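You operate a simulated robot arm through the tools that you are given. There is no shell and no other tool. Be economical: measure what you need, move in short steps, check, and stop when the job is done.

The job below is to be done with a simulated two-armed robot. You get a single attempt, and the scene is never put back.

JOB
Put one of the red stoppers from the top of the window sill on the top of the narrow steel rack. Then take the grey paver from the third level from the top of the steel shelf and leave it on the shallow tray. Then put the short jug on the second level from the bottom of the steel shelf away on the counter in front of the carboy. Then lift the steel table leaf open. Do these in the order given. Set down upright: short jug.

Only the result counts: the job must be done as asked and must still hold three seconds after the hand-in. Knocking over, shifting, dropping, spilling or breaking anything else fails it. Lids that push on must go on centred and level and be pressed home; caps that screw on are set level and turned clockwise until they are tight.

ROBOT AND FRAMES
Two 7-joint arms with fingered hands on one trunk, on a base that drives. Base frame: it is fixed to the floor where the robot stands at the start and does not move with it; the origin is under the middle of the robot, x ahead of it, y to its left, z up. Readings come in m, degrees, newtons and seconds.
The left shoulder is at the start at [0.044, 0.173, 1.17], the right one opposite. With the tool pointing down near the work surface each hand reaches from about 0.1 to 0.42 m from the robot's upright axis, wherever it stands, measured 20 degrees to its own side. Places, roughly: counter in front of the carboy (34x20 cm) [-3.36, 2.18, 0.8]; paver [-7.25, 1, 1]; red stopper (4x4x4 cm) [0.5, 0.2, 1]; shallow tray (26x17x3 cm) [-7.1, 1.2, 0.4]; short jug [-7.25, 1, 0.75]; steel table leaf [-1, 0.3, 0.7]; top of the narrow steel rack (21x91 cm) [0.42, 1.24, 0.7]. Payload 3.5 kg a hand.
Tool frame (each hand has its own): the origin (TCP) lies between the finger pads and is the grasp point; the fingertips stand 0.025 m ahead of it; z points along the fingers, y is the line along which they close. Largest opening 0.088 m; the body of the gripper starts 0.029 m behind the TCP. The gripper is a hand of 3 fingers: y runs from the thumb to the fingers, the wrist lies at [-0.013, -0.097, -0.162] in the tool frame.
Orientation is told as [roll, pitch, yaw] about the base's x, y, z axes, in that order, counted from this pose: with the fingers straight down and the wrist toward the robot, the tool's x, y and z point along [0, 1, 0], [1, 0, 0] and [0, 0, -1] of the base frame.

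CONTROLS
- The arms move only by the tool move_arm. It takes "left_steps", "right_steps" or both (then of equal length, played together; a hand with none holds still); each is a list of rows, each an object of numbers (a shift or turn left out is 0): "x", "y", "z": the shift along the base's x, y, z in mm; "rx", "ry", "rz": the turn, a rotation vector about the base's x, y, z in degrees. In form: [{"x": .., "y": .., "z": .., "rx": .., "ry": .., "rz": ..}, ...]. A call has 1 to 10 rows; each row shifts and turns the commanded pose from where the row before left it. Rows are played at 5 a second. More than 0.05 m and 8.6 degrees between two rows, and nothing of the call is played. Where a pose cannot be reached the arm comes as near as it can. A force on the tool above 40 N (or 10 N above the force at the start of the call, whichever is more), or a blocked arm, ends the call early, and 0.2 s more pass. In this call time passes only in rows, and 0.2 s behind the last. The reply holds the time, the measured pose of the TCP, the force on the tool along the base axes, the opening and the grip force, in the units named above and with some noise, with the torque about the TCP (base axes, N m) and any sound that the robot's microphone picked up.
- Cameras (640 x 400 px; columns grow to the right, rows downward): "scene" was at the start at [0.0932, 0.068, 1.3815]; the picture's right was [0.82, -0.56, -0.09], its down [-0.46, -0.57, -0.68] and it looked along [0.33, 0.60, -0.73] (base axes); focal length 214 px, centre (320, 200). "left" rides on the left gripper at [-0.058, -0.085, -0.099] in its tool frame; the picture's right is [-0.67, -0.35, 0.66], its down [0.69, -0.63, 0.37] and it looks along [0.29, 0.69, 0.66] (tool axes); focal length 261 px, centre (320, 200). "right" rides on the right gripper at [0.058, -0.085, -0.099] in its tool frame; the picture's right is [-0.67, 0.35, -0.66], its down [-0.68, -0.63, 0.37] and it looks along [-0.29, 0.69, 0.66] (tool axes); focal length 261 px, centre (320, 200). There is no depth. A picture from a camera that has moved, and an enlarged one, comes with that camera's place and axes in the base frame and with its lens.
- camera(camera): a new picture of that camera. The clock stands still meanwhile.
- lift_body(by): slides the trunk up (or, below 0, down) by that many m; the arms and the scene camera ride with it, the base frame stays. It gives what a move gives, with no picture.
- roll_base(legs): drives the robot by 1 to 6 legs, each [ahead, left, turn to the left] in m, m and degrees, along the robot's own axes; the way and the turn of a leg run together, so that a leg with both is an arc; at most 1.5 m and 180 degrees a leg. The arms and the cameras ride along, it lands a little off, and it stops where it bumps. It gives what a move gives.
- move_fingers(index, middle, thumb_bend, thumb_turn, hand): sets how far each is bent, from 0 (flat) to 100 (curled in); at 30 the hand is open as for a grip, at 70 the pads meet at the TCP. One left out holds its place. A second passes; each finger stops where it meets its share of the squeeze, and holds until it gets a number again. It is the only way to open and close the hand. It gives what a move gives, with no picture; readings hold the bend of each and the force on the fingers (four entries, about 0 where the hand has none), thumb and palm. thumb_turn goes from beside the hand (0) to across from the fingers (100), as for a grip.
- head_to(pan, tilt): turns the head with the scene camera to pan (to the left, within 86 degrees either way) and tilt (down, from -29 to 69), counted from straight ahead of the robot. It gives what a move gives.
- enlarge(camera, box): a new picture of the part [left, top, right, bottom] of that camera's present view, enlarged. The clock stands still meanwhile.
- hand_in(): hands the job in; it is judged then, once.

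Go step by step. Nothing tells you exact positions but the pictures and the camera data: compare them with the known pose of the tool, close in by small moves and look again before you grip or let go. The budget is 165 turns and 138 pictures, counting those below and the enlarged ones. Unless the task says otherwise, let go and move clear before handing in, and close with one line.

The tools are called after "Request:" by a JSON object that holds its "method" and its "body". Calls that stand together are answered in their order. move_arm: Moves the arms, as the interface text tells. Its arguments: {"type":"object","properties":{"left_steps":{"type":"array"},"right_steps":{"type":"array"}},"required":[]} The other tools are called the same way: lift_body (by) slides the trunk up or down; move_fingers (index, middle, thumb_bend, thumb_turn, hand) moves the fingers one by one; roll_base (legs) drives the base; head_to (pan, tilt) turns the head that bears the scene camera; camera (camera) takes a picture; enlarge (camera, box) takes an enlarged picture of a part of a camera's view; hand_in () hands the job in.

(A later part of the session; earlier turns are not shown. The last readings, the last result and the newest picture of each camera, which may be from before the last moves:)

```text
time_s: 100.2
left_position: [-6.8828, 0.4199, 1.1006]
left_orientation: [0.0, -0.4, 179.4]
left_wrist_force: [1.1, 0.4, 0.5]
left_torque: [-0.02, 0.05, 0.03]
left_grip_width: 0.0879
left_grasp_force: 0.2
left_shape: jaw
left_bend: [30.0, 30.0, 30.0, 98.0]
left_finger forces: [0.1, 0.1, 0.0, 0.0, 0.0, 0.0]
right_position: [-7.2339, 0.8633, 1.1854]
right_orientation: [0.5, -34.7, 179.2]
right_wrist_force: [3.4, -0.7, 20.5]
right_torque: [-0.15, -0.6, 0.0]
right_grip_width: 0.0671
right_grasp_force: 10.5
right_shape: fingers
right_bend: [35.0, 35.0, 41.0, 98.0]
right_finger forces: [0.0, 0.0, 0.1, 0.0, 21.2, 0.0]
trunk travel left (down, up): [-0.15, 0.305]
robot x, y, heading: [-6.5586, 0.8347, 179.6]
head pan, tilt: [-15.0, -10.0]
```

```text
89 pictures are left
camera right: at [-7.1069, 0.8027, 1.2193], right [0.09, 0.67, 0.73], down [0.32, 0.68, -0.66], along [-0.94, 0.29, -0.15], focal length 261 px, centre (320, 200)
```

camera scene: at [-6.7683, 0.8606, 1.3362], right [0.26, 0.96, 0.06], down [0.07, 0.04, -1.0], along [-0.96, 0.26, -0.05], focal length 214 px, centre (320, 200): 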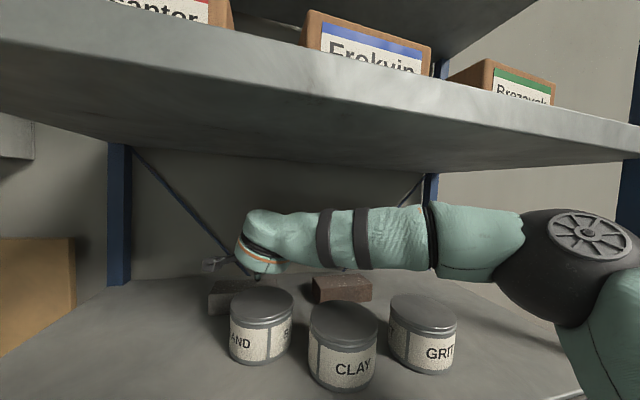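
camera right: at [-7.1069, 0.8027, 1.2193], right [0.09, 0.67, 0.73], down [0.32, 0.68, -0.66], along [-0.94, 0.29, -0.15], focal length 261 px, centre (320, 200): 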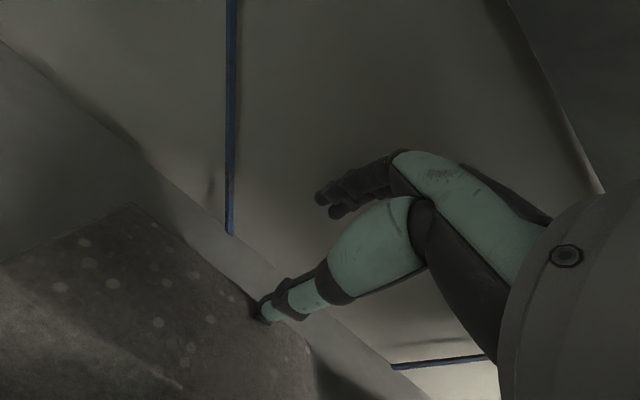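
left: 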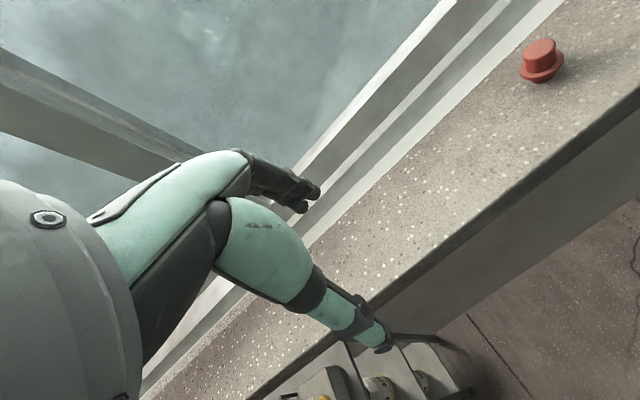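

The thumb landed on the paver's top, so everything sits higher and nearer than I assumed (level 3 at about z=1.08). I raise off at once and look.

Request:
{"method": "move_arm", "body": {"right_steps": [{"z": 20}, {"z": 20}]}}

Request:
{"method": "head_to", "body": {"pan": 0, "tilt": 5}}

Request:
{"method": "camera", "body": {"camera": "scene"}}

Request:
{"method": "enlarge", "body": {"camera": "scene", "box": [160, 180, 400, 330]}}

```text
time_s: 100.8
left_position: [-6.8898, 0.4217, 1.0974]
left_orientation: [0.0, -0.1, 179.4]
left_wrist_force: [0.9, -0.3, 0.1]
left_torque: [-0.01, 0.0, 0.01]
left_grip_width: 0.0877
left_grasp_force: 0.1
left_shape: jaw
left_bend: [30.0, 30.0, 30.0, 98.0]
left_finger forces: [0.0, 0.0, 0.0, 0.0, 0.1, 0.0]
right_position: [-7.24, 0.8618, 1.2195]
right_orientation: [0.3, -34.2, 179.3]
right_wrist_force: [0.4, 0.1, -0.2]
right_torque: [0.03, 0.01, 0.0]
right_grip_width: 0.074
right_grasp_force: 0.1
right_shape: fingers
right_bend: [35.0, 35.0, 35.0, 97.0]
right_finger forces: [0.1, 0.0, 0.0, 0.1, 0.1, 0.0]
trunk travel left (down, up): [-0.15, 0.305]
robot x, y, heading: [-6.5611, 0.8361, 179.3]
head pan, tilt: [-15.0, -10.0]
```

```text
time_s: 101.5
left_position: [-6.8899, 0.42, 1.0966]
left_orientation: [0.0, 0.0, 179.4]
left_wrist_force: [-0.6, 0.2, -0.1]
left_torque: [0.0, -0.01, 0.01]
left_grip_width: 0.0876
left_grasp_force: 0.0
left_shape: jaw
left_bend: [30.0, 30.0, 30.0, 98.0]
left_finger forces: [0.0, 0.1, 0.1, 0.0, 0.0, 0.0]
right_position: [-7.2401, 0.8625, 1.2168]
right_orientation: [0.2, -34.1, 179.4]
right_wrist_force: [0.9, 0.3, 0.5]
right_torque: [0.04, -0.01, -0.01]
right_grip_width: 0.0739
right_grasp_force: 0.1
right_shape: fingers
right_bend: [35.0, 35.0, 35.0, 97.0]
right_finger forces: [0.0, 0.1, 0.1, 0.0, 0.0, 0.1]
trunk travel left (down, up): [-0.15, 0.305]
robot x, y, heading: [-6.5619, 0.8388, 179.2]
head pan, tilt: [0.0, 5.0]
```

```text
88 pictures are left
camera scene: at [-6.7815, 0.839, 1.309], right [0.01, 1.0, 0.0], down [0.33, 0.0, -0.95], along [-0.95, 0.01, -0.33], focal length 214 px, centre (320, 200)
```

scene: 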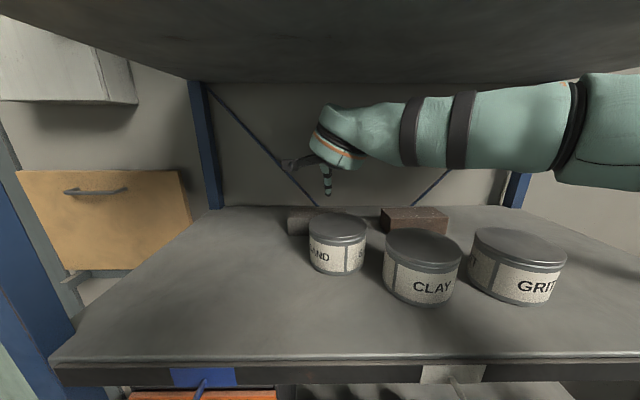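

```text
2.67 times, centred on (280, 255) of scene
camera zoom: at [-6.7815, 0.839, 1.309], right [0.01, 1.0, 0.0], down [0.33, 0.0, -0.95], along [-0.95, 0.01, -0.33], focal length 572 px, centre (427, 53)
```

zoom: 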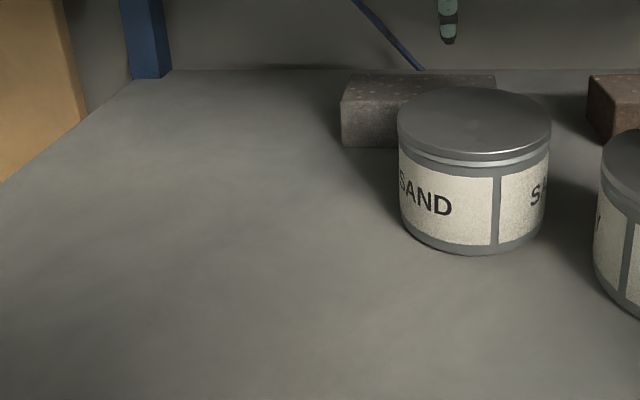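

Now the geometry is clear: level 3 z≈1.08, paver x −7.25…−7.20, y 0.77…0.90, top ≈1.13, and SAND now at (-7.12, 0.873) against an original (-7.055, 0.847). I hook the lid's rear with the thumb and start pulling it back.

Request:
{"method": "move_arm", "body": {"right_steps": [{"y": 24}, {"z": -22}, {"x": 15, "y": -4}, {"x": 15, "y": -5}, {"x": 10, "y": -4}]}}

Request:
{"method": "camera", "body": {"camera": "scene"}}

```text
time_s: 102.7
left_position: [-6.8909, 0.4203, 1.0966]
left_orientation: [0.0, 0.0, 179.4]
left_wrist_force: [-0.1, -0.5, 0.6]
left_torque: [0.0, 0.02, -0.01]
left_grip_width: 0.0877
left_grasp_force: 0.1
left_shape: jaw
left_bend: [30.0, 30.0, 30.0, 98.0]
left_finger forces: [0.0, 0.0, 0.0, 0.0, 0.0, 0.0]
right_position: [-7.2008, 0.8729, 1.1955]
right_orientation: [0.2, -34.2, 179.3]
right_wrist_force: [-0.2, -0.1, 0.2]
right_torque: [0.0, 0.02, 0.02]
right_grip_width: 0.0738
right_grasp_force: 0.0
right_shape: fingers
right_bend: [35.0, 35.0, 35.0, 97.0]
right_finger forces: [0.0, 0.0, 0.0, 0.1, 0.0, 0.0]
trunk travel left (down, up): [-0.15, 0.305]
robot x, y, heading: [-6.5619, 0.8407, 179.0]
head pan, tilt: [0.0, 5.0]
```

```text
86 pictures are left
camera scene: at [-6.7811, 0.8386, 1.309], right [0.01, 1.0, 0.0], down [0.33, 0.0, -0.95], along [-0.95, 0.01, -0.33], focal length 214 px, centre (320, 200)
```

scene: 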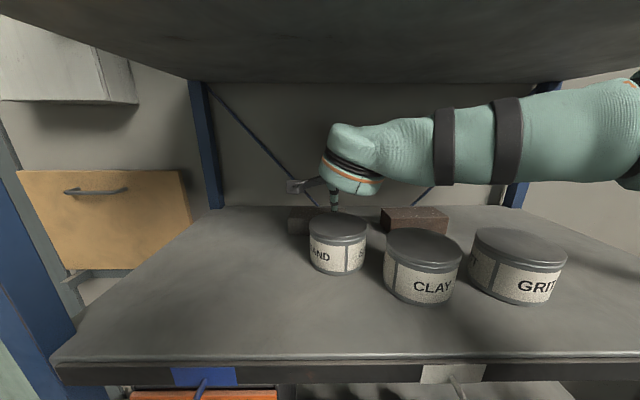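

Request:
{"method": "move_arm", "body": {"right_steps": [{"x": 10, "y": -2}, {"x": 10, "y": -3}, {"x": 10, "y": -3}]}}

Request:
{"method": "enlarge", "body": {"camera": "scene", "box": [240, 160, 480, 310]}}

```text
time_s: 103.5
left_position: [-6.8896, 0.4212, 1.0975]
left_orientation: [0.0, -0.1, 179.4]
left_wrist_force: [0.0, 0.2, 0.1]
left_torque: [-0.01, -0.01, 0.0]
left_grip_width: 0.0879
left_grasp_force: 0.1
left_shape: jaw
left_bend: [30.0, 30.0, 30.0, 98.0]
left_finger forces: [0.0, 0.1, 0.0, 0.0, 0.0, 0.0]
right_position: [-7.1708, 0.8636, 1.1967]
right_orientation: [0.2, -34.2, 179.3]
right_wrist_force: [0.4, -0.5, 0.1]
right_torque: [0.0, 0.01, 0.0]
right_grip_width: 0.0739
right_grasp_force: 0.0
right_shape: fingers
right_bend: [35.0, 35.0, 35.0, 97.0]
right_finger forces: [0.1, 0.1, 0.0, 0.0, 0.0, 0.0]
trunk travel left (down, up): [-0.15, 0.305]
robot x, y, heading: [-6.5618, 0.8366, 179.6]
head pan, tilt: [0.0, 5.0]
```

```text
2.67 times, centred on (360, 235) of scene
camera zoom: at [-6.7809, 0.8388, 1.3091], right [0.01, 1.0, 0.0], down [0.33, 0.0, -0.95], along [-0.95, 0.01, -0.33], focal length 572 px, centre (213, 107)
```

zoom: 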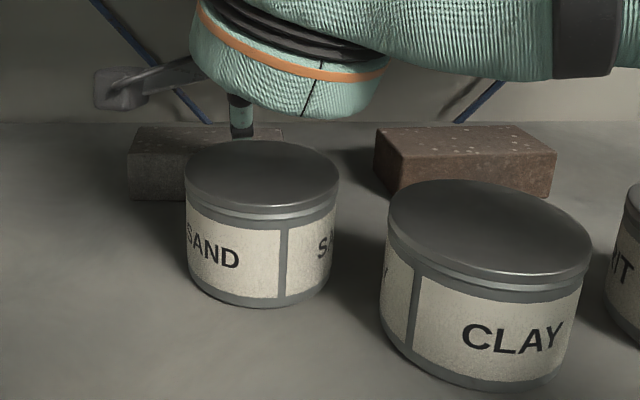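

Request:
{"method": "move_arm", "body": {"right_steps": [{"x": 10, "y": -2}, {"x": 10, "y": -2}]}}

Request:
{"method": "enlarge", "body": {"camera": "scene", "box": [240, 160, 480, 310]}}

```text
time_s: 104.1
left_position: [-6.8904, 0.4223, 1.0966]
left_orientation: [0.0, 0.0, 179.4]
left_wrist_force: [-0.9, 0.0, -0.7]
left_torque: [0.03, 0.0, -0.02]
left_grip_width: 0.0878
left_grasp_force: 0.1
left_shape: jaw
left_bend: [30.0, 30.0, 30.0, 98.0]
left_finger forces: [0.1, 0.0, 0.0, 0.1, 0.1, 0.0]
right_position: [-7.1512, 0.8601, 1.1966]
right_orientation: [0.2, -34.1, 179.2]
right_wrist_force: [-1.6, 0.4, 0.9]
right_torque: [-0.04, -0.01, -0.02]
right_grip_width: 0.0721
right_grasp_force: 1.0
right_shape: fingers
right_bend: [35.0, 35.0, 37.0, 98.0]
right_finger forces: [0.0, 0.0, 0.0, 0.0, 1.7, 0.0]
trunk travel left (down, up): [-0.15, 0.305]
robot x, y, heading: [-6.5645, 0.8396, 179.6]
head pan, tilt: [0.0, 5.0]
```

```text
2.67 times, centred on (360, 235) of scene
camera zoom: at [-6.781, 0.8388, 1.3091], right [0.01, 1.0, 0.0], down [0.33, 0.0, -0.95], along [-0.95, 0.01, -0.33], focal length 572 px, centre (213, 107)
```

zoom: 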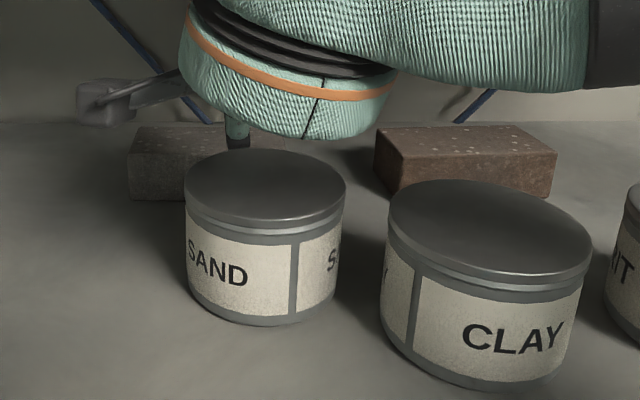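

The jar follows. I shift the thumb to the right-rear of the jar and a bit lower, then pull on.

Request:
{"method": "move_arm", "body": {"right_steps": [{"x": -10}, {"y": 36}, {"z": -12}, {"x": 12, "y": -5}, {"x": 10, "y": -5}, {"x": 10, "y": -5}, {"x": 8, "y": -4}]}}

Request:
{"method": "enlarge", "body": {"camera": "scene", "box": [240, 160, 480, 310]}}

```text
time_s: 105.7
left_position: [-6.8904, 0.4206, 1.098]
left_orientation: [0.0, 0.0, 179.4]
left_wrist_force: [-0.2, 0.0, -0.7]
left_torque: [0.01, 0.0, -0.03]
left_grip_width: 0.088
left_grasp_force: 0.1
left_shape: jaw
left_bend: [30.0, 30.0, 30.0, 98.0]
left_finger forces: [0.1, 0.1, 0.1, 0.0, 0.0, 0.0]
right_position: [-7.1225, 0.8793, 1.1829]
right_orientation: [0.2, -34.0, 179.3]
right_wrist_force: [-2.1, 0.3, 2.1]
right_torque: [-0.03, -0.04, 0.01]
right_grip_width: 0.073
right_grasp_force: 1.3
right_shape: fingers
right_bend: [35.0, 35.0, 36.0, 98.0]
right_finger forces: [0.0, 0.0, 0.1, 0.0, 2.0, 0.0]
trunk travel left (down, up): [-0.15, 0.305]
robot x, y, heading: [-6.5591, 0.836, 179.7]
head pan, tilt: [0.0, 5.0]
```

```text
2.67 times, centred on (360, 235) of scene
camera zoom: at [-6.7812, 0.839, 1.309], right [0.01, 1.0, 0.0], down [0.33, 0.0, -0.95], along [-0.95, 0.01, -0.33], focal length 572 px, centre (213, 107)
```

zoom: 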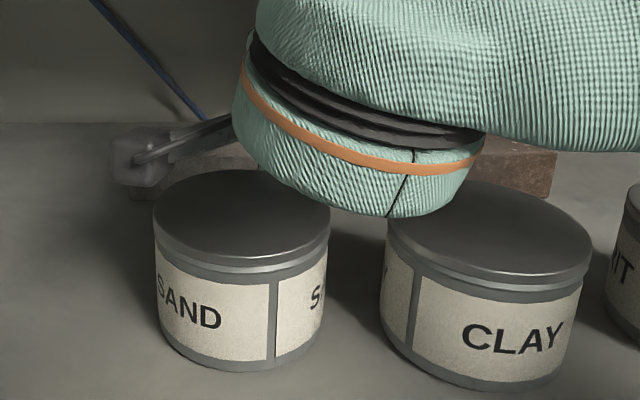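

Almost in line again; about 1 cm more.

Request:
{"method": "move_arm", "body": {"right_steps": [{"x": 4, "y": 6}, {"x": 5, "y": -6}, {"x": 4, "y": -8}]}}

Request:
{"method": "enlarge", "body": {"camera": "scene", "box": [240, 160, 480, 310]}}

```text
time_s: 106.5
left_position: [-6.8907, 0.4199, 1.0977]
left_orientation: [-0.1, 0.0, 179.5]
left_wrist_force: [-0.8, 0.4, 0.5]
left_torque: [0.0, -0.02, -0.01]
left_grip_width: 0.0877
left_grasp_force: 0.1
left_shape: jaw
left_bend: [30.0, 30.0, 30.0, 98.0]
left_finger forces: [0.0, 0.0, 0.1, 0.1, 0.0, 0.1]
right_position: [-7.1092, 0.8705, 1.1853]
right_orientation: [0.2, -34.1, 179.2]
right_wrist_force: [-0.9, 0.1, 0.1]
right_torque: [0.0, 0.01, 0.02]
right_grip_width: 0.0731
right_grasp_force: 0.8
right_shape: fingers
right_bend: [35.0, 35.0, 36.0, 98.0]
right_finger forces: [0.0, 0.1, 0.1, 0.0, 1.4, 0.0]
trunk travel left (down, up): [-0.15, 0.305]
robot x, y, heading: [-6.5654, 0.8392, 179.6]
head pan, tilt: [0.0, 5.0]
```

```text
2.67 times, centred on (360, 235) of scene
camera zoom: at [-6.7814, 0.8386, 1.309], right [0.01, 1.0, 0.0], down [0.33, 0.0, -0.95], along [-0.95, 0.01, -0.33], focal length 572 px, centre (213, 107)
```

zoom: 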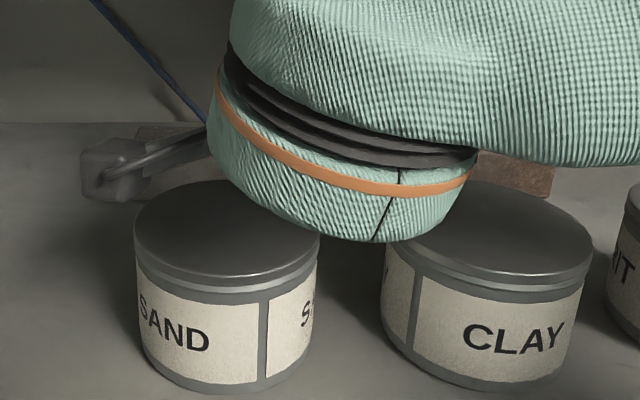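

SAND is back in line with the others at (-7.055, 0.85). Now I move over the paver, open the hand fully, and look.

Request:
{"method": "move_arm", "body": {"right_steps": [{"x": -20}, {"x": -25, "z": 22}, {"x": -40, "y": -17}, {"x": -34, "y": -18}]}}

Request:
{"method": "move_fingers", "body": {"hand": "right", "index": 30, "middle": 30, "thumb_bend": 30, "thumb_turn": 100}}

Request:
{"method": "move_arm", "body": {"right_steps": [{"ry": -7}, {"ry": -7, "z": -8}, {"ry": -7, "z": -8}]}}

Request:
{"method": "camera", "body": {"camera": "right"}}

Request:
{"method": "camera", "body": {"camera": "scene"}}

```text
time_s: 107.5
left_position: [-6.8911, 0.4201, 1.0972]
left_orientation: [0.0, 0.0, 179.3]
left_wrist_force: [-0.1, 0.2, -0.3]
left_torque: [-0.01, 0.01, 0.01]
left_grip_width: 0.0876
left_grasp_force: 0.0
left_shape: jaw
left_bend: [30.0, 30.0, 30.0, 98.0]
left_finger forces: [0.0, 0.0, 0.1, 0.1, 0.1, 0.0]
right_position: [-7.229, 0.8347, 1.2047]
right_orientation: [0.1, -34.2, 179.3]
right_wrist_force: [0.1, 0.3, -0.2]
right_torque: [0.0, 0.03, -0.01]
right_grip_width: 0.0741
right_grasp_force: 0.1
right_shape: fingers
right_bend: [35.0, 35.0, 35.0, 98.0]
right_finger forces: [0.0, 0.1, 0.0, 0.0, 0.0, 0.0]
trunk travel left (down, up): [-0.15, 0.305]
robot x, y, heading: [-6.5608, 0.8373, 179.7]
head pan, tilt: [0.0, 5.0]
```

```text
time_s: 108.5
left_position: [-6.8905, 0.4212, 1.0984]
left_orientation: [0.1, 0.0, 179.4]
left_wrist_force: [-0.4, 0.0, -0.4]
left_torque: [-0.02, -0.01, 0.04]
left_grip_width: 0.0875
left_grasp_force: 0.1
left_shape: jaw
left_bend: [30.0, 30.0, 30.0, 98.0]
left_finger forces: [0.1, 0.0, 0.0, 0.1, 0.1, 0.0]
right_position: [-7.2303, 0.834, 1.2055]
right_orientation: [0.2, -34.1, 179.3]
right_wrist_force: [0.3, -1.7, -0.9]
right_torque: [-0.01, -0.02, 0.01]
right_grip_width: 0.0845
right_grasp_force: 0.0
right_shape: fingers
right_bend: [30.0, 30.0, 30.0, 97.0]
right_finger forces: [0.0, 0.1, 0.0, 0.1, 0.0, 0.0]
trunk travel left (down, up): [-0.15, 0.305]
robot x, y, heading: [-6.5619, 0.8324, 179.6]
head pan, tilt: [0.0, 5.0]
```

```text
time_s: 109.3
left_position: [-6.8894, 0.4207, 1.0983]
left_orientation: [0.0, 0.0, 179.4]
left_wrist_force: [0.5, -0.2, 0.9]
left_torque: [0.01, -0.01, -0.03]
left_grip_width: 0.0876
left_grasp_force: 0.0
left_shape: jaw
left_bend: [30.0, 30.0, 30.0, 98.0]
left_finger forces: [0.1, 0.1, 0.0, 0.0, 0.0, 0.1]
right_position: [-7.2294, 0.8343, 1.1885]
right_orientation: [-0.1, -13.0, 179.4]
right_wrist_force: [-0.2, 0.4, 0.9]
right_torque: [-0.01, -0.03, -0.01]
right_grip_width: 0.0844
right_grasp_force: 0.1
right_shape: fingers
right_bend: [30.0, 30.0, 30.0, 97.0]
right_finger forces: [0.0, 0.0, 0.0, 0.1, 0.0, 0.0]
trunk travel left (down, up): [-0.15, 0.305]
robot x, y, heading: [-6.5606, 0.8362, 179.5]
head pan, tilt: [0.0, 5.0]
```

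```text
81 pictures are left
camera right: at [-7.1232, 0.7741, 1.267], right [-0.19, 0.67, 0.72], down [0.54, 0.68, -0.5], along [-0.82, 0.29, -0.49], focal length 261 px, centre (320, 200)
```

right: 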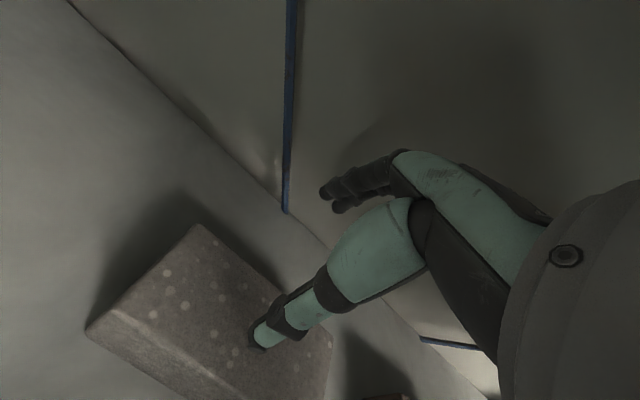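

```text
80 pictures are left
camera scene: at [-6.7815, 0.8385, 1.309], right [0.01, 1.0, 0.0], down [0.33, 0.0, -0.95], along [-0.95, 0.01, -0.33], focal length 214 px, centre (320, 200)
```

scene: 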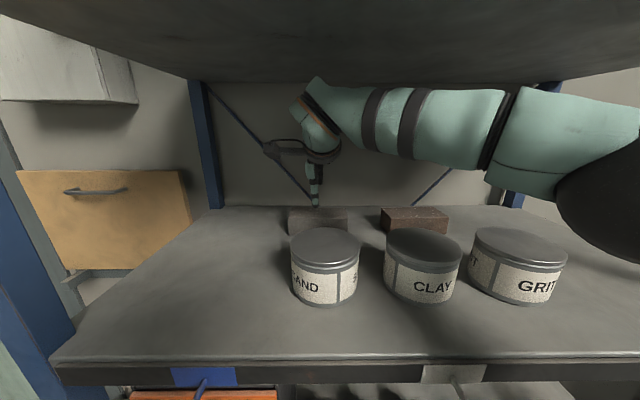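

The hand camera shows the paver nearer than the thumb, so I move 25 mm back toward the robot. Then I level the fingers and lower them so the thumb drops into the gap in front of the paver.

Request:
{"method": "move_arm", "body": {"right_steps": [{"x": 13, "ry": -5}, {"x": 12, "ry": -5}, {"z": -15}]}}

Request:
{"method": "camera", "body": {"camera": "right"}}

Request:
{"method": "enlarge", "body": {"camera": "scene", "box": [220, 90, 420, 215]}}

```text
time_s: 110.1
left_position: [-6.8898, 0.4212, 1.0964]
left_orientation: [-0.1, -0.1, 179.4]
left_wrist_force: [1.3, -0.3, 0.5]
left_torque: [0.03, -0.04, -0.01]
left_grip_width: 0.0877
left_grasp_force: 0.0
left_shape: jaw
left_bend: [30.0, 30.0, 30.0, 98.0]
left_finger forces: [0.1, 0.0, 0.0, 0.0, 0.0, 0.0]
right_position: [-7.2034, 0.8349, 1.1721]
right_orientation: [-0.1, -3.2, 179.3]
right_wrist_force: [0.5, 0.2, -0.4]
right_torque: [-0.01, 0.01, -0.01]
right_grip_width: 0.0846
right_grasp_force: 0.1
right_shape: fingers
right_bend: [30.0, 30.0, 30.0, 97.0]
right_finger forces: [0.1, 0.1, 0.0, 0.0, 0.1, 0.1]
trunk travel left (down, up): [-0.15, 0.305]
robot x, y, heading: [-6.5611, 0.8381, 179.4]
head pan, tilt: [0.0, 5.0]
```

```text
79 pictures are left
camera right: at [-7.1131, 0.7747, 1.2679], right [-0.31, 0.67, 0.68], down [0.62, 0.68, -0.4], along [-0.73, 0.3, -0.62], focal length 261 px, centre (320, 200)
```

right: 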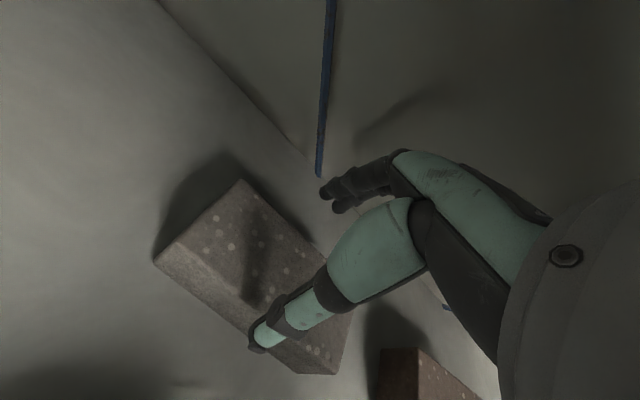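

```text
3.20 times, centred on (320, 152) of scene
camera zoom: at [-6.7817, 0.8392, 1.3089], right [0.01, 1.0, 0.0], down [0.33, 0.0, -0.95], along [-0.95, 0.01, -0.33], focal length 686 px, centre (320, 352)
```

zoom: 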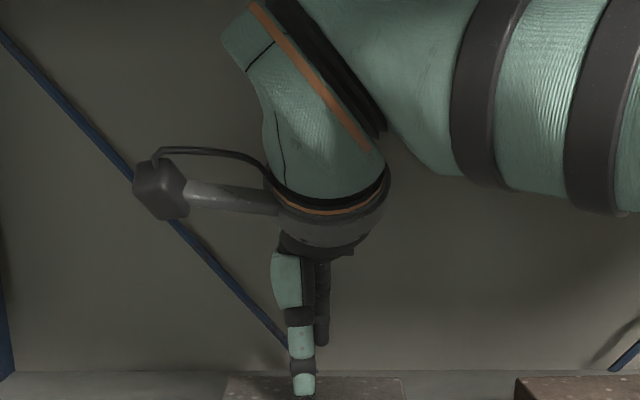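

Paver centre is (-7.206, 0.845) and squarely oriented, with the hand straddling it. I lower in steps to TCP z≈1.117.

Request:
{"method": "move_arm", "body": {"right_steps": [{"x": -3, "y": 8, "z": -10}, {"z": -15}, {"z": -15}, {"z": -15}]}}

Request:
{"method": "camera", "body": {"camera": "right"}}

```text
time_s: 111.1
left_position: [-6.8862, 0.4218, 1.0995]
left_orientation: [0.1, -0.2, 179.4]
left_wrist_force: [0.2, -0.1, 0.9]
left_torque: [0.0, -0.01, 0.0]
left_grip_width: 0.0875
left_grasp_force: 0.0
left_shape: jaw
left_bend: [30.0, 30.0, 30.0, 98.0]
left_finger forces: [0.0, 0.0, 0.0, 0.0, 0.0, 0.0]
right_position: [-7.202, 0.8407, 1.1232]
right_orientation: [-0.1, -3.5, 179.5]
right_wrist_force: [4.1, 0.0, 16.6]
right_torque: [-0.04, -0.61, -0.01]
right_grip_width: 0.0897
right_grasp_force: 7.9
right_shape: fingers
right_bend: [30.0, 30.0, 28.0, 97.0]
right_finger forces: [0.1, 0.0, 0.0, 0.0, 15.5, 0.0]
trunk travel left (down, up): [-0.15, 0.305]
robot x, y, heading: [-6.5623, 0.834, 179.4]
head pan, tilt: [0.0, 5.0]
```

```text
77 pictures are left
camera right: at [-7.1107, 0.7819, 1.2169], right [-0.3, 0.67, 0.68], down [0.61, 0.68, -0.4], along [-0.73, 0.29, -0.62], focal length 261 px, centre (320, 200)
```

right: 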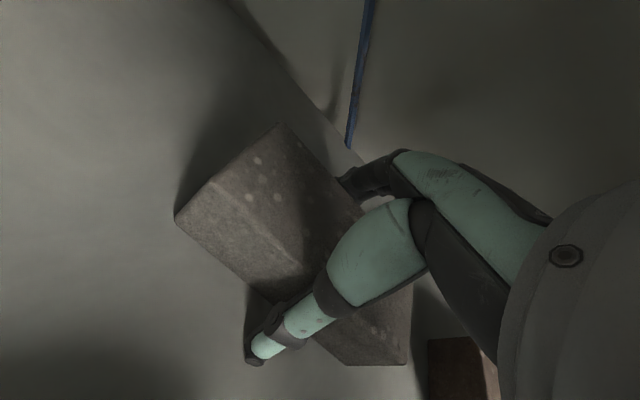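

The thumb tip has reached the shelf board. I lift 6 mm and close on the paver.

Request:
{"method": "move_arm", "body": {"right_steps": [{"z": 8}]}}

Request:
{"method": "move_fingers", "body": {"hand": "right", "index": 50, "middle": 50, "thumb_bend": 50}}

Request:
{"method": "camera", "body": {"camera": "right"}}

```text
time_s: 111.5
left_position: [-6.8905, 0.4213, 1.0962]
left_orientation: [0.0, 0.0, 179.3]
left_wrist_force: [-0.7, -0.4, 0.5]
left_torque: [0.01, -0.03, -0.02]
left_grip_width: 0.0877
left_grasp_force: 0.1
left_shape: jaw
left_bend: [30.0, 30.0, 30.0, 98.0]
left_finger forces: [0.0, 0.0, 0.0, 0.0, 0.0, 0.0]
right_position: [-7.2056, 0.8412, 1.1249]
right_orientation: [-0.3, -3.0, 179.5]
right_wrist_force: [2.2, 0.4, 0.6]
right_torque: [0.0, 0.03, 0.02]
right_grip_width: 0.0872
right_grasp_force: 1.1
right_shape: fingers
right_bend: [30.0, 30.0, 28.0, 97.0]
right_finger forces: [0.0, 0.0, 0.1, 0.0, 2.2, 0.1]
trunk travel left (down, up): [-0.15, 0.305]
robot x, y, heading: [-6.563, 0.8398, 179.5]
head pan, tilt: [0.0, 5.0]
```

```text
time_s: 112.5
left_position: [-6.8895, 0.4218, 1.0972]
left_orientation: [0.0, -0.1, 179.4]
left_wrist_force: [0.5, 0.2, -0.2]
left_torque: [-0.01, 0.01, 0.02]
left_grip_width: 0.0879
left_grasp_force: 0.1
left_shape: jaw
left_bend: [30.0, 30.0, 30.0, 98.0]
left_finger forces: [0.0, 0.0, 0.1, 0.1, 0.1, 0.0]
right_position: [-7.2049, 0.8421, 1.1275]
right_orientation: [-0.3, -3.2, 179.4]
right_wrist_force: [0.4, 0.9, 3.6]
right_torque: [0.04, 0.26, -0.06]
right_grip_width: 0.0621
right_grasp_force: 16.0
right_shape: fingers
right_bend: [41.0, 47.0, 44.0, 99.0]
right_finger forces: [11.6, 5.6, 0.1, 0.1, 14.9, 0.0]
trunk travel left (down, up): [-0.15, 0.305]
robot x, y, heading: [-6.5609, 0.8385, 179.4]
head pan, tilt: [0.0, 5.0]
```

```text
76 pictures are left
camera right: at [-7.1144, 0.782, 1.2217], right [-0.3, 0.67, 0.68], down [0.62, 0.68, -0.4], along [-0.73, 0.3, -0.62], focal length 261 px, centre (320, 200)
```

right: 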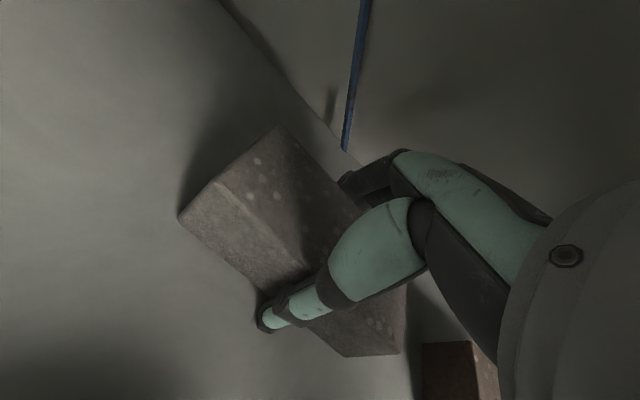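

Held at 0.062 m width. I tighten, lift slightly and check that it comes along.

Request:
{"method": "move_fingers", "body": {"hand": "right", "index": 60, "middle": 60, "thumb_bend": 60}}

Request:
{"method": "move_arm", "body": {"right_steps": [{"z": 15}, {"z": 15, "ry": 4}]}}

Request:
{"method": "camera", "body": {"camera": "right"}}

```text
time_s: 113.5
left_position: [-6.8903, 0.421, 1.0974]
left_orientation: [0.0, -0.1, 179.4]
left_wrist_force: [-0.8, -0.1, -1.5]
left_torque: [0.0, 0.03, 0.03]
left_grip_width: 0.0877
left_grasp_force: 0.1
left_shape: jaw
left_bend: [30.0, 30.0, 30.0, 98.0]
left_finger forces: [0.0, 0.1, 0.0, 0.0, 0.0, 0.0]
right_position: [-7.2045, 0.8438, 1.1275]
right_orientation: [-0.2, -3.2, 179.4]
right_wrist_force: [-4.7, 0.2, 11.1]
right_torque: [0.11, 0.67, -0.01]
right_grip_width: 0.0572
right_grasp_force: 30.4
right_shape: fingers
right_bend: [40.0, 49.0, 48.0, 100.0]
right_finger forces: [18.1, 19.0, 0.0, 0.0, 23.6, 0.0]
trunk travel left (down, up): [-0.15, 0.305]
robot x, y, heading: [-6.5612, 0.8367, 179.6]
head pan, tilt: [0.0, 5.0]
```

```text
time_s: 114.1
left_position: [-6.8893, 0.4218, 1.0971]
left_orientation: [0.0, -0.1, 179.4]
left_wrist_force: [-0.1, -0.5, 0.0]
left_torque: [-0.04, 0.01, 0.01]
left_grip_width: 0.0875
left_grasp_force: 0.0
left_shape: jaw
left_bend: [30.0, 30.0, 30.0, 98.0]
left_finger forces: [0.0, 0.0, 0.1, 0.0, 0.0, 0.1]
right_position: [-7.2054, 0.8411, 1.1598]
right_orientation: [-0.3, -7.1, 179.4]
right_wrist_force: [-0.1, 0.2, -6.5]
right_torque: [0.01, 0.01, 0.04]
right_grip_width: 0.0573
right_grasp_force: 25.1
right_shape: fingers
right_bend: [41.0, 51.0, 48.0, 100.0]
right_finger forces: [16.4, 7.5, 0.1, 0.1, 25.5, 0.1]
trunk travel left (down, up): [-0.15, 0.305]
robot x, y, heading: [-6.5632, 0.8385, 179.5]
head pan, tilt: [0.0, 5.0]
```

```text
75 pictures are left
camera right: at [-7.1086, 0.7814, 1.246], right [-0.26, 0.67, 0.7], down [0.59, 0.68, -0.44], along [-0.77, 0.3, -0.57], focal length 261 px, centre (320, 200)
```

right: 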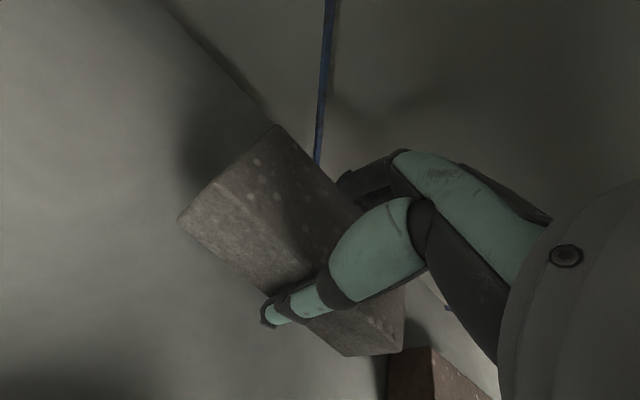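

The paver is lifted (about 0.65 kg). I raise further while tilting forward so the wrist stays under level 2.

Request:
{"method": "move_arm", "body": {"right_steps": [{"z": 16, "ry": 6}, {"z": 18, "ry": 6}, {"z": 18, "ry": 6}, {"z": 18, "ry": 6}]}}

Request:
{"method": "camera", "body": {"camera": "scene"}}

```text
time_s: 115.1
left_position: [-6.8907, 0.4208, 1.0981]
left_orientation: [0.0, 0.1, 179.4]
left_wrist_force: [0.5, -0.5, -0.5]
left_torque: [0.02, -0.01, -0.05]
left_grip_width: 0.0878
left_grasp_force: 0.0
left_shape: jaw
left_bend: [30.0, 30.0, 30.0, 98.0]
left_finger forces: [0.1, 0.0, 0.0, 0.0, 0.0, 0.0]
right_position: [-7.2058, 0.8427, 1.2288]
right_orientation: [0.1, -31.1, 179.3]
right_wrist_force: [-0.4, 0.7, -5.6]
right_torque: [0.02, 0.0, -0.01]
right_grip_width: 0.057
right_grasp_force: 23.8
right_shape: fingers
right_bend: [42.0, 51.0, 48.0, 100.0]
right_finger forces: [15.5, 7.3, 0.1, 0.1, 26.4, 0.0]
trunk travel left (down, up): [-0.15, 0.305]
robot x, y, heading: [-6.5594, 0.8385, 179.6]
head pan, tilt: [0.0, 5.0]
```

```text
74 pictures are left
camera scene: at [-6.7813, 0.8389, 1.309], right [0.01, 1.0, 0.0], down [0.33, 0.0, -0.95], along [-0.95, 0.01, -0.33], focal length 214 px, centre (320, 200)
```

scene: 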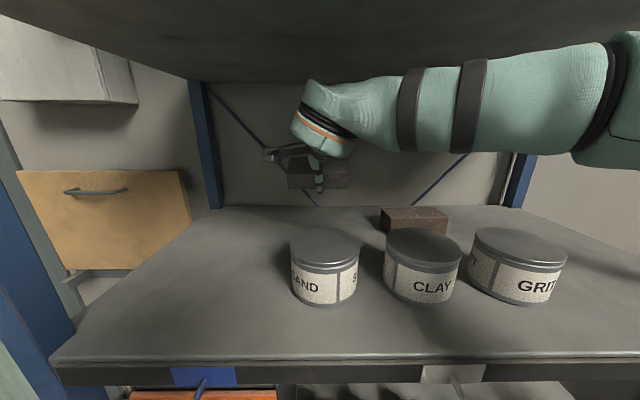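

Clear above the jars. I back the base straight out.

Request:
{"method": "roll_base", "body": {"legs": [[-0.42, 0, 0]]}}

Request:
{"method": "head_to", "body": {"pan": 0, "tilt": 20}}

Request:
{"method": "camera", "body": {"camera": "scene"}}

```text
time_s: 117.7
left_position: [-6.4741, 0.4169, 1.0974]
left_orientation: [-0.1, 0.0, 179.5]
left_wrist_force: [0.1, 0.3, 0.3]
left_torque: [0.02, -0.01, -0.01]
left_grip_width: 0.0877
left_grasp_force: 0.2
left_shape: jaw
left_bend: [30.0, 30.0, 30.0, 98.0]
left_finger forces: [0.1, 0.1, 0.0, 0.1, 0.1, 0.0]
right_position: [-6.7906, 0.8378, 1.2279]
right_orientation: [0.1, -31.0, 179.4]
right_wrist_force: [-0.6, -0.6, -6.6]
right_torque: [0.02, 0.02, 0.0]
right_grip_width: 0.0571
right_grasp_force: 24.5
right_shape: fingers
right_bend: [42.0, 51.0, 48.0, 100.0]
right_finger forces: [15.6, 7.4, 0.0, 0.0, 26.4, 0.0]
trunk travel left (down, up): [-0.15, 0.305]
robot x, y, heading: [-6.1441, 0.8326, 179.7]
head pan, tilt: [0.0, 5.0]
```

```text
time_s: 118.5
left_position: [-6.4739, 0.4164, 1.0964]
left_orientation: [-0.1, 0.0, 179.6]
left_wrist_force: [-0.5, 0.0, -0.6]
left_torque: [0.0, 0.05, -0.01]
left_grip_width: 0.0874
left_grasp_force: 0.0
left_shape: jaw
left_bend: [30.0, 30.0, 30.0, 98.0]
left_finger forces: [0.0, 0.0, 0.1, 0.1, 0.0, 0.1]
right_position: [-6.7899, 0.8369, 1.2279]
right_orientation: [0.1, -31.1, 179.5]
right_wrist_force: [0.5, -0.3, -6.7]
right_torque: [0.01, 0.01, 0.02]
right_grip_width: 0.0569
right_grasp_force: 24.8
right_shape: fingers
right_bend: [42.0, 51.0, 48.0, 100.0]
right_finger forces: [15.7, 7.3, 0.1, 0.0, 26.4, 0.0]
trunk travel left (down, up): [-0.15, 0.305]
robot x, y, heading: [-6.1511, 0.8365, 179.7]
head pan, tilt: [0.0, 20.0]
```

```text
73 pictures are left
camera scene: at [-6.3609, 0.8351, 1.285], right [0.01, 1.0, 0.0], down [0.56, 0.0, -0.83], along [-0.83, 0.01, -0.56], focal length 214 px, centre (320, 200)
```

scene: 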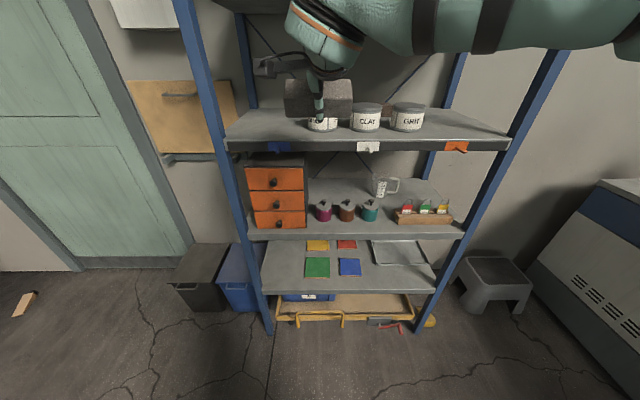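

Request:
{"method": "enlarge", "body": {"camera": "scene", "box": [290, 170, 480, 300]}}

```text
3.08 times, centred on (385, 235) of scene
camera zoom: at [-6.3609, 0.8351, 1.285], right [0.01, 1.0, 0.0], down [0.56, 0.0, -0.83], along [-0.83, 0.01, -0.56], focal length 660 px, centre (120, 92)
```

zoom: 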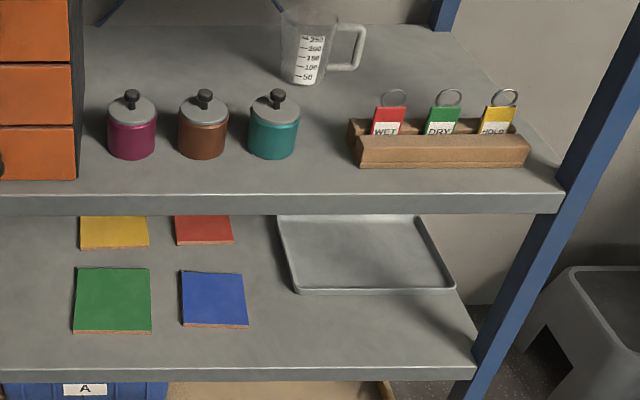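

The tray is on the bottom level, spanning y 1.13–1.38 and x −7.25…−7.08. Levels 4 and 5 are at 0.744 and 0.392. I lower the trunk and arm in front of the shelf and move the robot right.

Request:
{"method": "roll_base", "body": {"legs": [[-0.05, -0.16, 0]]}}

Request:
{"method": "lift_body", "body": {"by": -0.145}}

Request:
{"method": "move_arm", "body": {"right_steps": [{"z": -45, "y": 15}, {"z": -45, "y": 15}, {"z": -45, "y": 15}, {"z": -45, "y": 15}, {"z": -45, "y": 15}, {"z": -45, "y": 15}, {"z": -45, "y": 15}, {"z": -45, "y": 15}]}}

Request:
{"method": "camera", "body": {"camera": "scene"}}

```text
time_s: 119.9
left_position: [-6.4232, 0.5743, 1.0963]
left_orientation: [0.0, 0.1, 179.5]
left_wrist_force: [0.4, -0.6, 0.4]
left_torque: [0.01, 0.03, 0.01]
left_grip_width: 0.0877
left_grasp_force: 0.0
left_shape: jaw
left_bend: [30.0, 30.0, 30.0, 98.0]
left_finger forces: [0.0, 0.1, 0.1, 0.1, 0.1, 0.0]
right_position: [-6.739, 0.9948, 1.2275]
right_orientation: [0.0, -31.0, 179.4]
right_wrist_force: [0.4, 0.7, -5.7]
right_torque: [-0.01, -0.03, -0.01]
right_grip_width: 0.057
right_grasp_force: 24.5
right_shape: fingers
right_bend: [42.0, 51.0, 48.0, 100.0]
right_finger forces: [15.6, 7.2, 0.0, 0.1, 26.3, 0.0]
trunk travel left (down, up): [-0.15, 0.305]
robot x, y, heading: [-6.0928, 0.9944, 179.5]
head pan, tilt: [0.0, 20.0]
```

```text
time_s: 121.6
left_position: [-6.4228, 0.575, 0.9535]
left_orientation: [0.2, -0.1, 179.5]
left_wrist_force: [0.5, -0.1, -0.2]
left_torque: [0.01, 0.0, -0.01]
left_grip_width: 0.0876
left_grasp_force: 0.1
left_shape: jaw
left_bend: [30.0, 30.0, 30.0, 98.0]
left_finger forces: [0.0, 0.0, 0.0, 0.0, 0.0, 0.0]
right_position: [-6.7375, 0.9958, 1.0845]
right_orientation: [0.2, -31.3, 179.3]
right_wrist_force: [0.3, 0.2, -5.8]
right_torque: [0.01, 0.01, -0.03]
right_grip_width: 0.0569
right_grasp_force: 25.1
right_shape: fingers
right_bend: [42.0, 51.0, 48.0, 100.0]
right_finger forces: [15.5, 7.3, 0.1, 0.0, 26.2, 0.1]
trunk travel left (down, up): [-0.005, 0.45]
robot x, y, heading: [-6.0933, 0.9906, 179.5]
head pan, tilt: [0.0, 20.0]
```

```text
time_s: 123.4
left_position: [-6.4242, 0.5743, 0.9526]
left_orientation: [0.1, 0.1, 179.5]
left_wrist_force: [0.3, -0.8, 0.3]
left_torque: [0.01, 0.01, 0.0]
left_grip_width: 0.0879
left_grasp_force: 0.0
left_shape: jaw
left_bend: [30.0, 30.0, 30.0, 98.0]
left_finger forces: [0.0, 0.0, 0.0, 0.1, 0.0, 0.1]
right_position: [-6.7513, 1.0615, 0.7636]
right_orientation: [-0.3, -30.4, 178.9]
right_wrist_force: [-0.5, -0.3, -7.2]
right_torque: [0.01, -0.04, -0.01]
right_grip_width: 0.0569
right_grasp_force: 24.1
right_shape: fingers
right_bend: [43.0, 52.0, 48.0, 100.0]
right_finger forces: [15.2, 7.0, 0.1, 0.0, 25.6, 0.0]
right hand out of reach, approached as far as the arm can: row 7, 8
trunk travel left (down, up): [-0.005, 0.45]
robot x, y, heading: [-6.0949, 0.9934, 179.7]
head pan, tilt: [0.0, 20.0]
```

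```text
71 pictures are left
camera scene: at [-6.443, 0.9941, 1.0512], right [0.01, 1.0, 0.0], down [0.77, -0.01, -0.64], along [-0.64, 0.0, -0.77], focal length 214 px, centre (320, 200)
```

scene: 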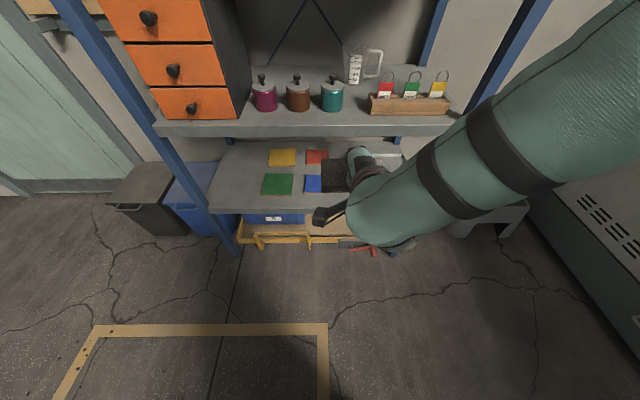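

The arm is at a joint limit here, too folded. I move the base back while reaching further out and then try lower.

Request:
{"method": "roll_base", "body": {"legs": [[-0.2, 0, 0]]}}

Request:
{"method": "move_arm", "body": {"right_steps": [{"x": -30, "z": -30}, {"x": -30, "z": -35}, {"x": -30, "z": -35}, {"x": -30, "z": -35}, {"x": -30, "z": -35}, {"z": -40}, {"z": -40}]}}

Request:
{"method": "camera", "body": {"camera": "scene"}}

```text
time_s: 125.0
left_position: [-6.2199, 0.5735, 0.9531]
left_orientation: [0.0, 0.1, 179.6]
left_wrist_force: [-0.2, 0.7, 0.2]
left_torque: [-0.01, 0.03, 0.02]
left_grip_width: 0.0878
left_grasp_force: 0.0
left_shape: jaw
left_bend: [30.0, 30.0, 30.0, 98.0]
left_finger forces: [0.1, 0.0, 0.1, 0.0, 0.1, 0.1]
right_position: [-6.547, 1.0607, 0.7643]
right_orientation: [-0.2, -30.4, 179.0]
right_wrist_force: [-0.3, -0.4, -5.7]
right_torque: [0.04, 0.01, -0.02]
right_grip_width: 0.0569
right_grasp_force: 23.8
right_shape: fingers
right_bend: [43.0, 52.0, 48.0, 100.0]
right_finger forces: [15.2, 7.1, 0.0, 0.1, 25.4, 0.0]
trunk travel left (down, up): [-0.005, 0.45]
robot x, y, heading: [-5.8883, 0.992, 179.7]
head pan, tilt: [0.0, 20.0]
```

```text
time_s: 126.6
left_position: [-6.2221, 0.5729, 0.9513]
left_orientation: [0.1, 0.1, 179.5]
left_wrist_force: [-0.4, 0.1, -1.2]
left_torque: [0.0, -0.03, -0.02]
left_grip_width: 0.0878
left_grasp_force: 0.0
left_shape: jaw
left_bend: [30.0, 30.0, 30.0, 98.0]
left_finger forces: [0.1, 0.1, 0.0, 0.0, 0.0, 0.0]
right_position: [-6.7039, 1.0406, 0.5204]
right_orientation: [-0.1, -30.1, 179.0]
right_wrist_force: [0.2, -0.4, -6.6]
right_torque: [0.0, -0.02, -0.04]
right_grip_width: 0.0571
right_grasp_force: 22.5
right_shape: fingers
right_bend: [43.0, 52.0, 47.0, 100.0]
right_finger forces: [14.8, 7.1, 0.0, 0.0, 24.7, 0.0]
right hand out of reach, approached as far as the arm can: row 1, 2, 3
trunk travel left (down, up): [-0.005, 0.45]
robot x, y, heading: [-5.8909, 0.9957, 179.5]
head pan, tilt: [0.0, 20.0]
```

```text
70 pictures are left
camera scene: at [-6.2408, 0.9926, 1.051], right [0.01, 1.0, 0.0], down [0.77, 0.0, -0.64], along [-0.64, 0.0, -0.77], focal length 214 px, centre (320, 200)
```

scene: 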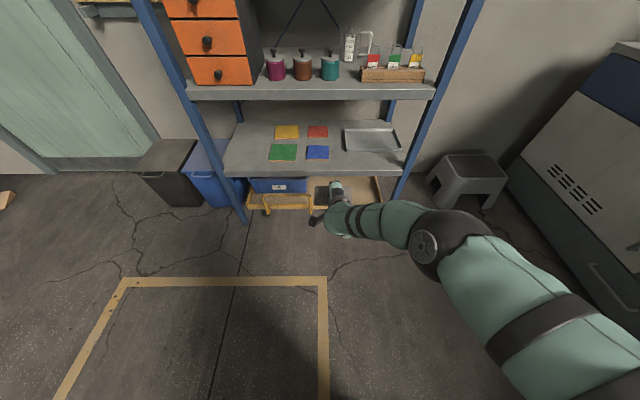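

Much better posture: the arm reaches low and far. I swing the hand right to y≈1.21 and extend a little more so the elbow stays clear of the right post.

Request:
{"method": "move_arm", "body": {"right_steps": [{"y": 40, "x": -20, "z": 5}, {"y": 40, "x": -20, "z": 5}, {"y": 40, "x": -20, "z": 5}, {"y": 40, "x": -20, "z": 5}, {"y": 10, "ry": -7}, {"ry": -7}, {"ry": -6}]}}

Request:
{"method": "camera", "body": {"camera": "scene"}}

Request:
{"method": "camera", "body": {"camera": "right"}}

```text
time_s: 128.2
left_position: [-6.2212, 0.5745, 0.9535]
left_orientation: [0.1, 0.1, 179.6]
left_wrist_force: [0.2, -0.6, 0.7]
left_torque: [0.0, 0.01, 0.02]
left_grip_width: 0.0878
left_grasp_force: 0.1
left_shape: jaw
left_bend: [30.0, 30.0, 30.0, 98.0]
left_finger forces: [0.0, 0.0, 0.0, 0.0, 0.0, 0.1]
right_position: [-6.7614, 1.2193, 0.5389]
right_orientation: [-1.1, -17.6, 178.3]
right_wrist_force: [0.1, -0.2, -5.3]
right_torque: [0.02, -0.01, 0.03]
right_grip_width: 0.0569
right_grasp_force: 22.9
right_shape: fingers
right_bend: [43.0, 52.0, 47.0, 100.0]
right_finger forces: [14.6, 7.3, 0.0, 0.1, 23.7, 0.1]
right hand out of reach, approached as far as the arm can: row 1, 2, 4, 5, 6, 7
trunk travel left (down, up): [-0.005, 0.45]
robot x, y, heading: [-5.889, 0.99, 179.4]
head pan, tilt: [0.0, 20.0]
```

```text
69 pictures are left
camera scene: at [-6.2397, 0.9932, 1.0515], right [0.01, 1.0, 0.0], down [0.77, -0.01, -0.64], along [-0.64, 0.0, -0.77], focal length 214 px, centre (320, 200)
```

scene: 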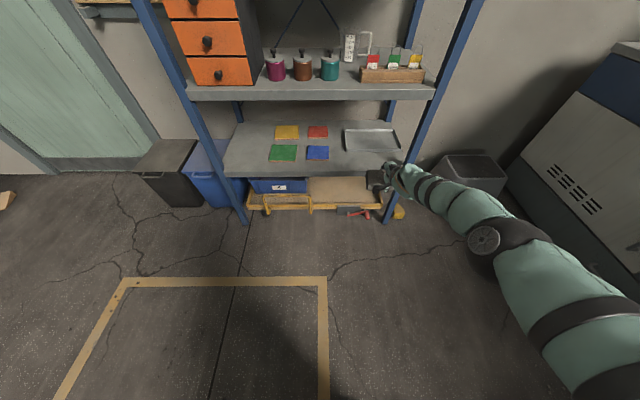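

```text
68 pictures are left
camera right: at [-6.6533, 1.1556, 0.607], right [-0.11, 0.66, 0.74], down [0.51, 0.68, -0.53], along [-0.85, 0.32, -0.42], focal length 261 px, centre (320, 200)
```

right: 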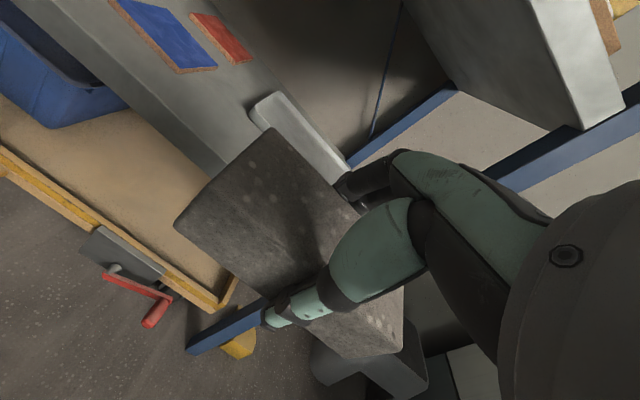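

The arm is nearly straight now. To keep the elbow off the right post, I shift left and turn the robot 25° right so the whole arm comes in obliquely; a yawed paver still fits the tray.

Request:
{"method": "roll_base", "body": {"legs": [[0, 0.33, 0], [0, 0, -24.5]]}}

Request:
{"method": "head_to", "body": {"pan": 0, "tilt": 10}}

Request:
{"method": "camera", "body": {"camera": "scene"}}

```text
time_s: 131.7
left_position: [-6.3638, 0.4239, 0.9518]
left_orientation: [0.1, -0.1, 155.3]
left_wrist_force: [-0.5, -0.8, 0.6]
left_torque: [-0.01, 0.0, 0.01]
left_grip_width: 0.0878
left_grasp_force: 0.1
left_shape: jaw
left_bend: [30.0, 30.0, 30.0, 98.0]
left_finger forces: [0.0, 0.0, 0.1, 0.0, 0.1, 0.0]
right_position: [-6.5922, 1.235, 0.5383]
right_orientation: [-1.1, -17.5, 154.1]
right_wrist_force: [0.4, -0.6, -6.7]
right_torque: [0.02, -0.02, 0.03]
right_grip_width: 0.057
right_grasp_force: 21.6
right_shape: fingers
right_bend: [43.0, 52.0, 47.0, 100.0]
right_finger forces: [14.0, 7.0, 0.1, 0.0, 22.6, 0.0]
trunk travel left (down, up): [-0.005, 0.45]
robot x, y, heading: [-5.8936, 0.6671, 155.2]
head pan, tilt: [0.0, 20.0]
```

```text
time_s: 132.4
left_position: [-6.3651, 0.4215, 0.9523]
left_orientation: [0.1, 0.0, 155.3]
left_wrist_force: [0.4, 0.3, -0.2]
left_torque: [0.01, -0.01, 0.01]
left_grip_width: 0.0875
left_grasp_force: 0.1
left_shape: jaw
left_bend: [30.0, 30.0, 30.0, 98.0]
left_finger forces: [0.1, 0.0, 0.0, 0.1, 0.1, 0.0]
right_position: [-6.5907, 1.2341, 0.5389]
right_orientation: [-1.3, -17.5, 154.1]
right_wrist_force: [-0.2, -0.4, -6.7]
right_torque: [-0.01, -0.05, 0.01]
right_grip_width: 0.0571
right_grasp_force: 21.7
right_shape: fingers
right_bend: [43.0, 52.0, 47.0, 100.0]
right_finger forces: [14.0, 7.0, 0.0, 0.0, 22.7, 0.0]
trunk travel left (down, up): [-0.005, 0.45]
robot x, y, heading: [-5.8904, 0.6711, 155.3]
head pan, tilt: [0.0, 10.0]
```

```text
67 pictures are left
camera scene: at [-6.2158, 0.8153, 1.0655], right [0.42, 0.91, 0.0], down [0.59, -0.27, -0.76], along [-0.69, 0.32, -0.65], focal length 214 px, centre (320, 200)
```

scene: 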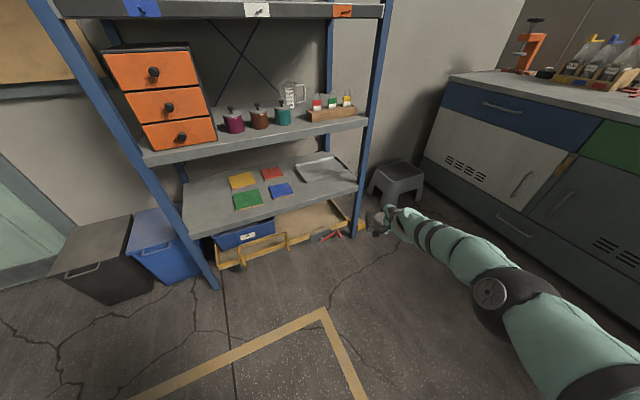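

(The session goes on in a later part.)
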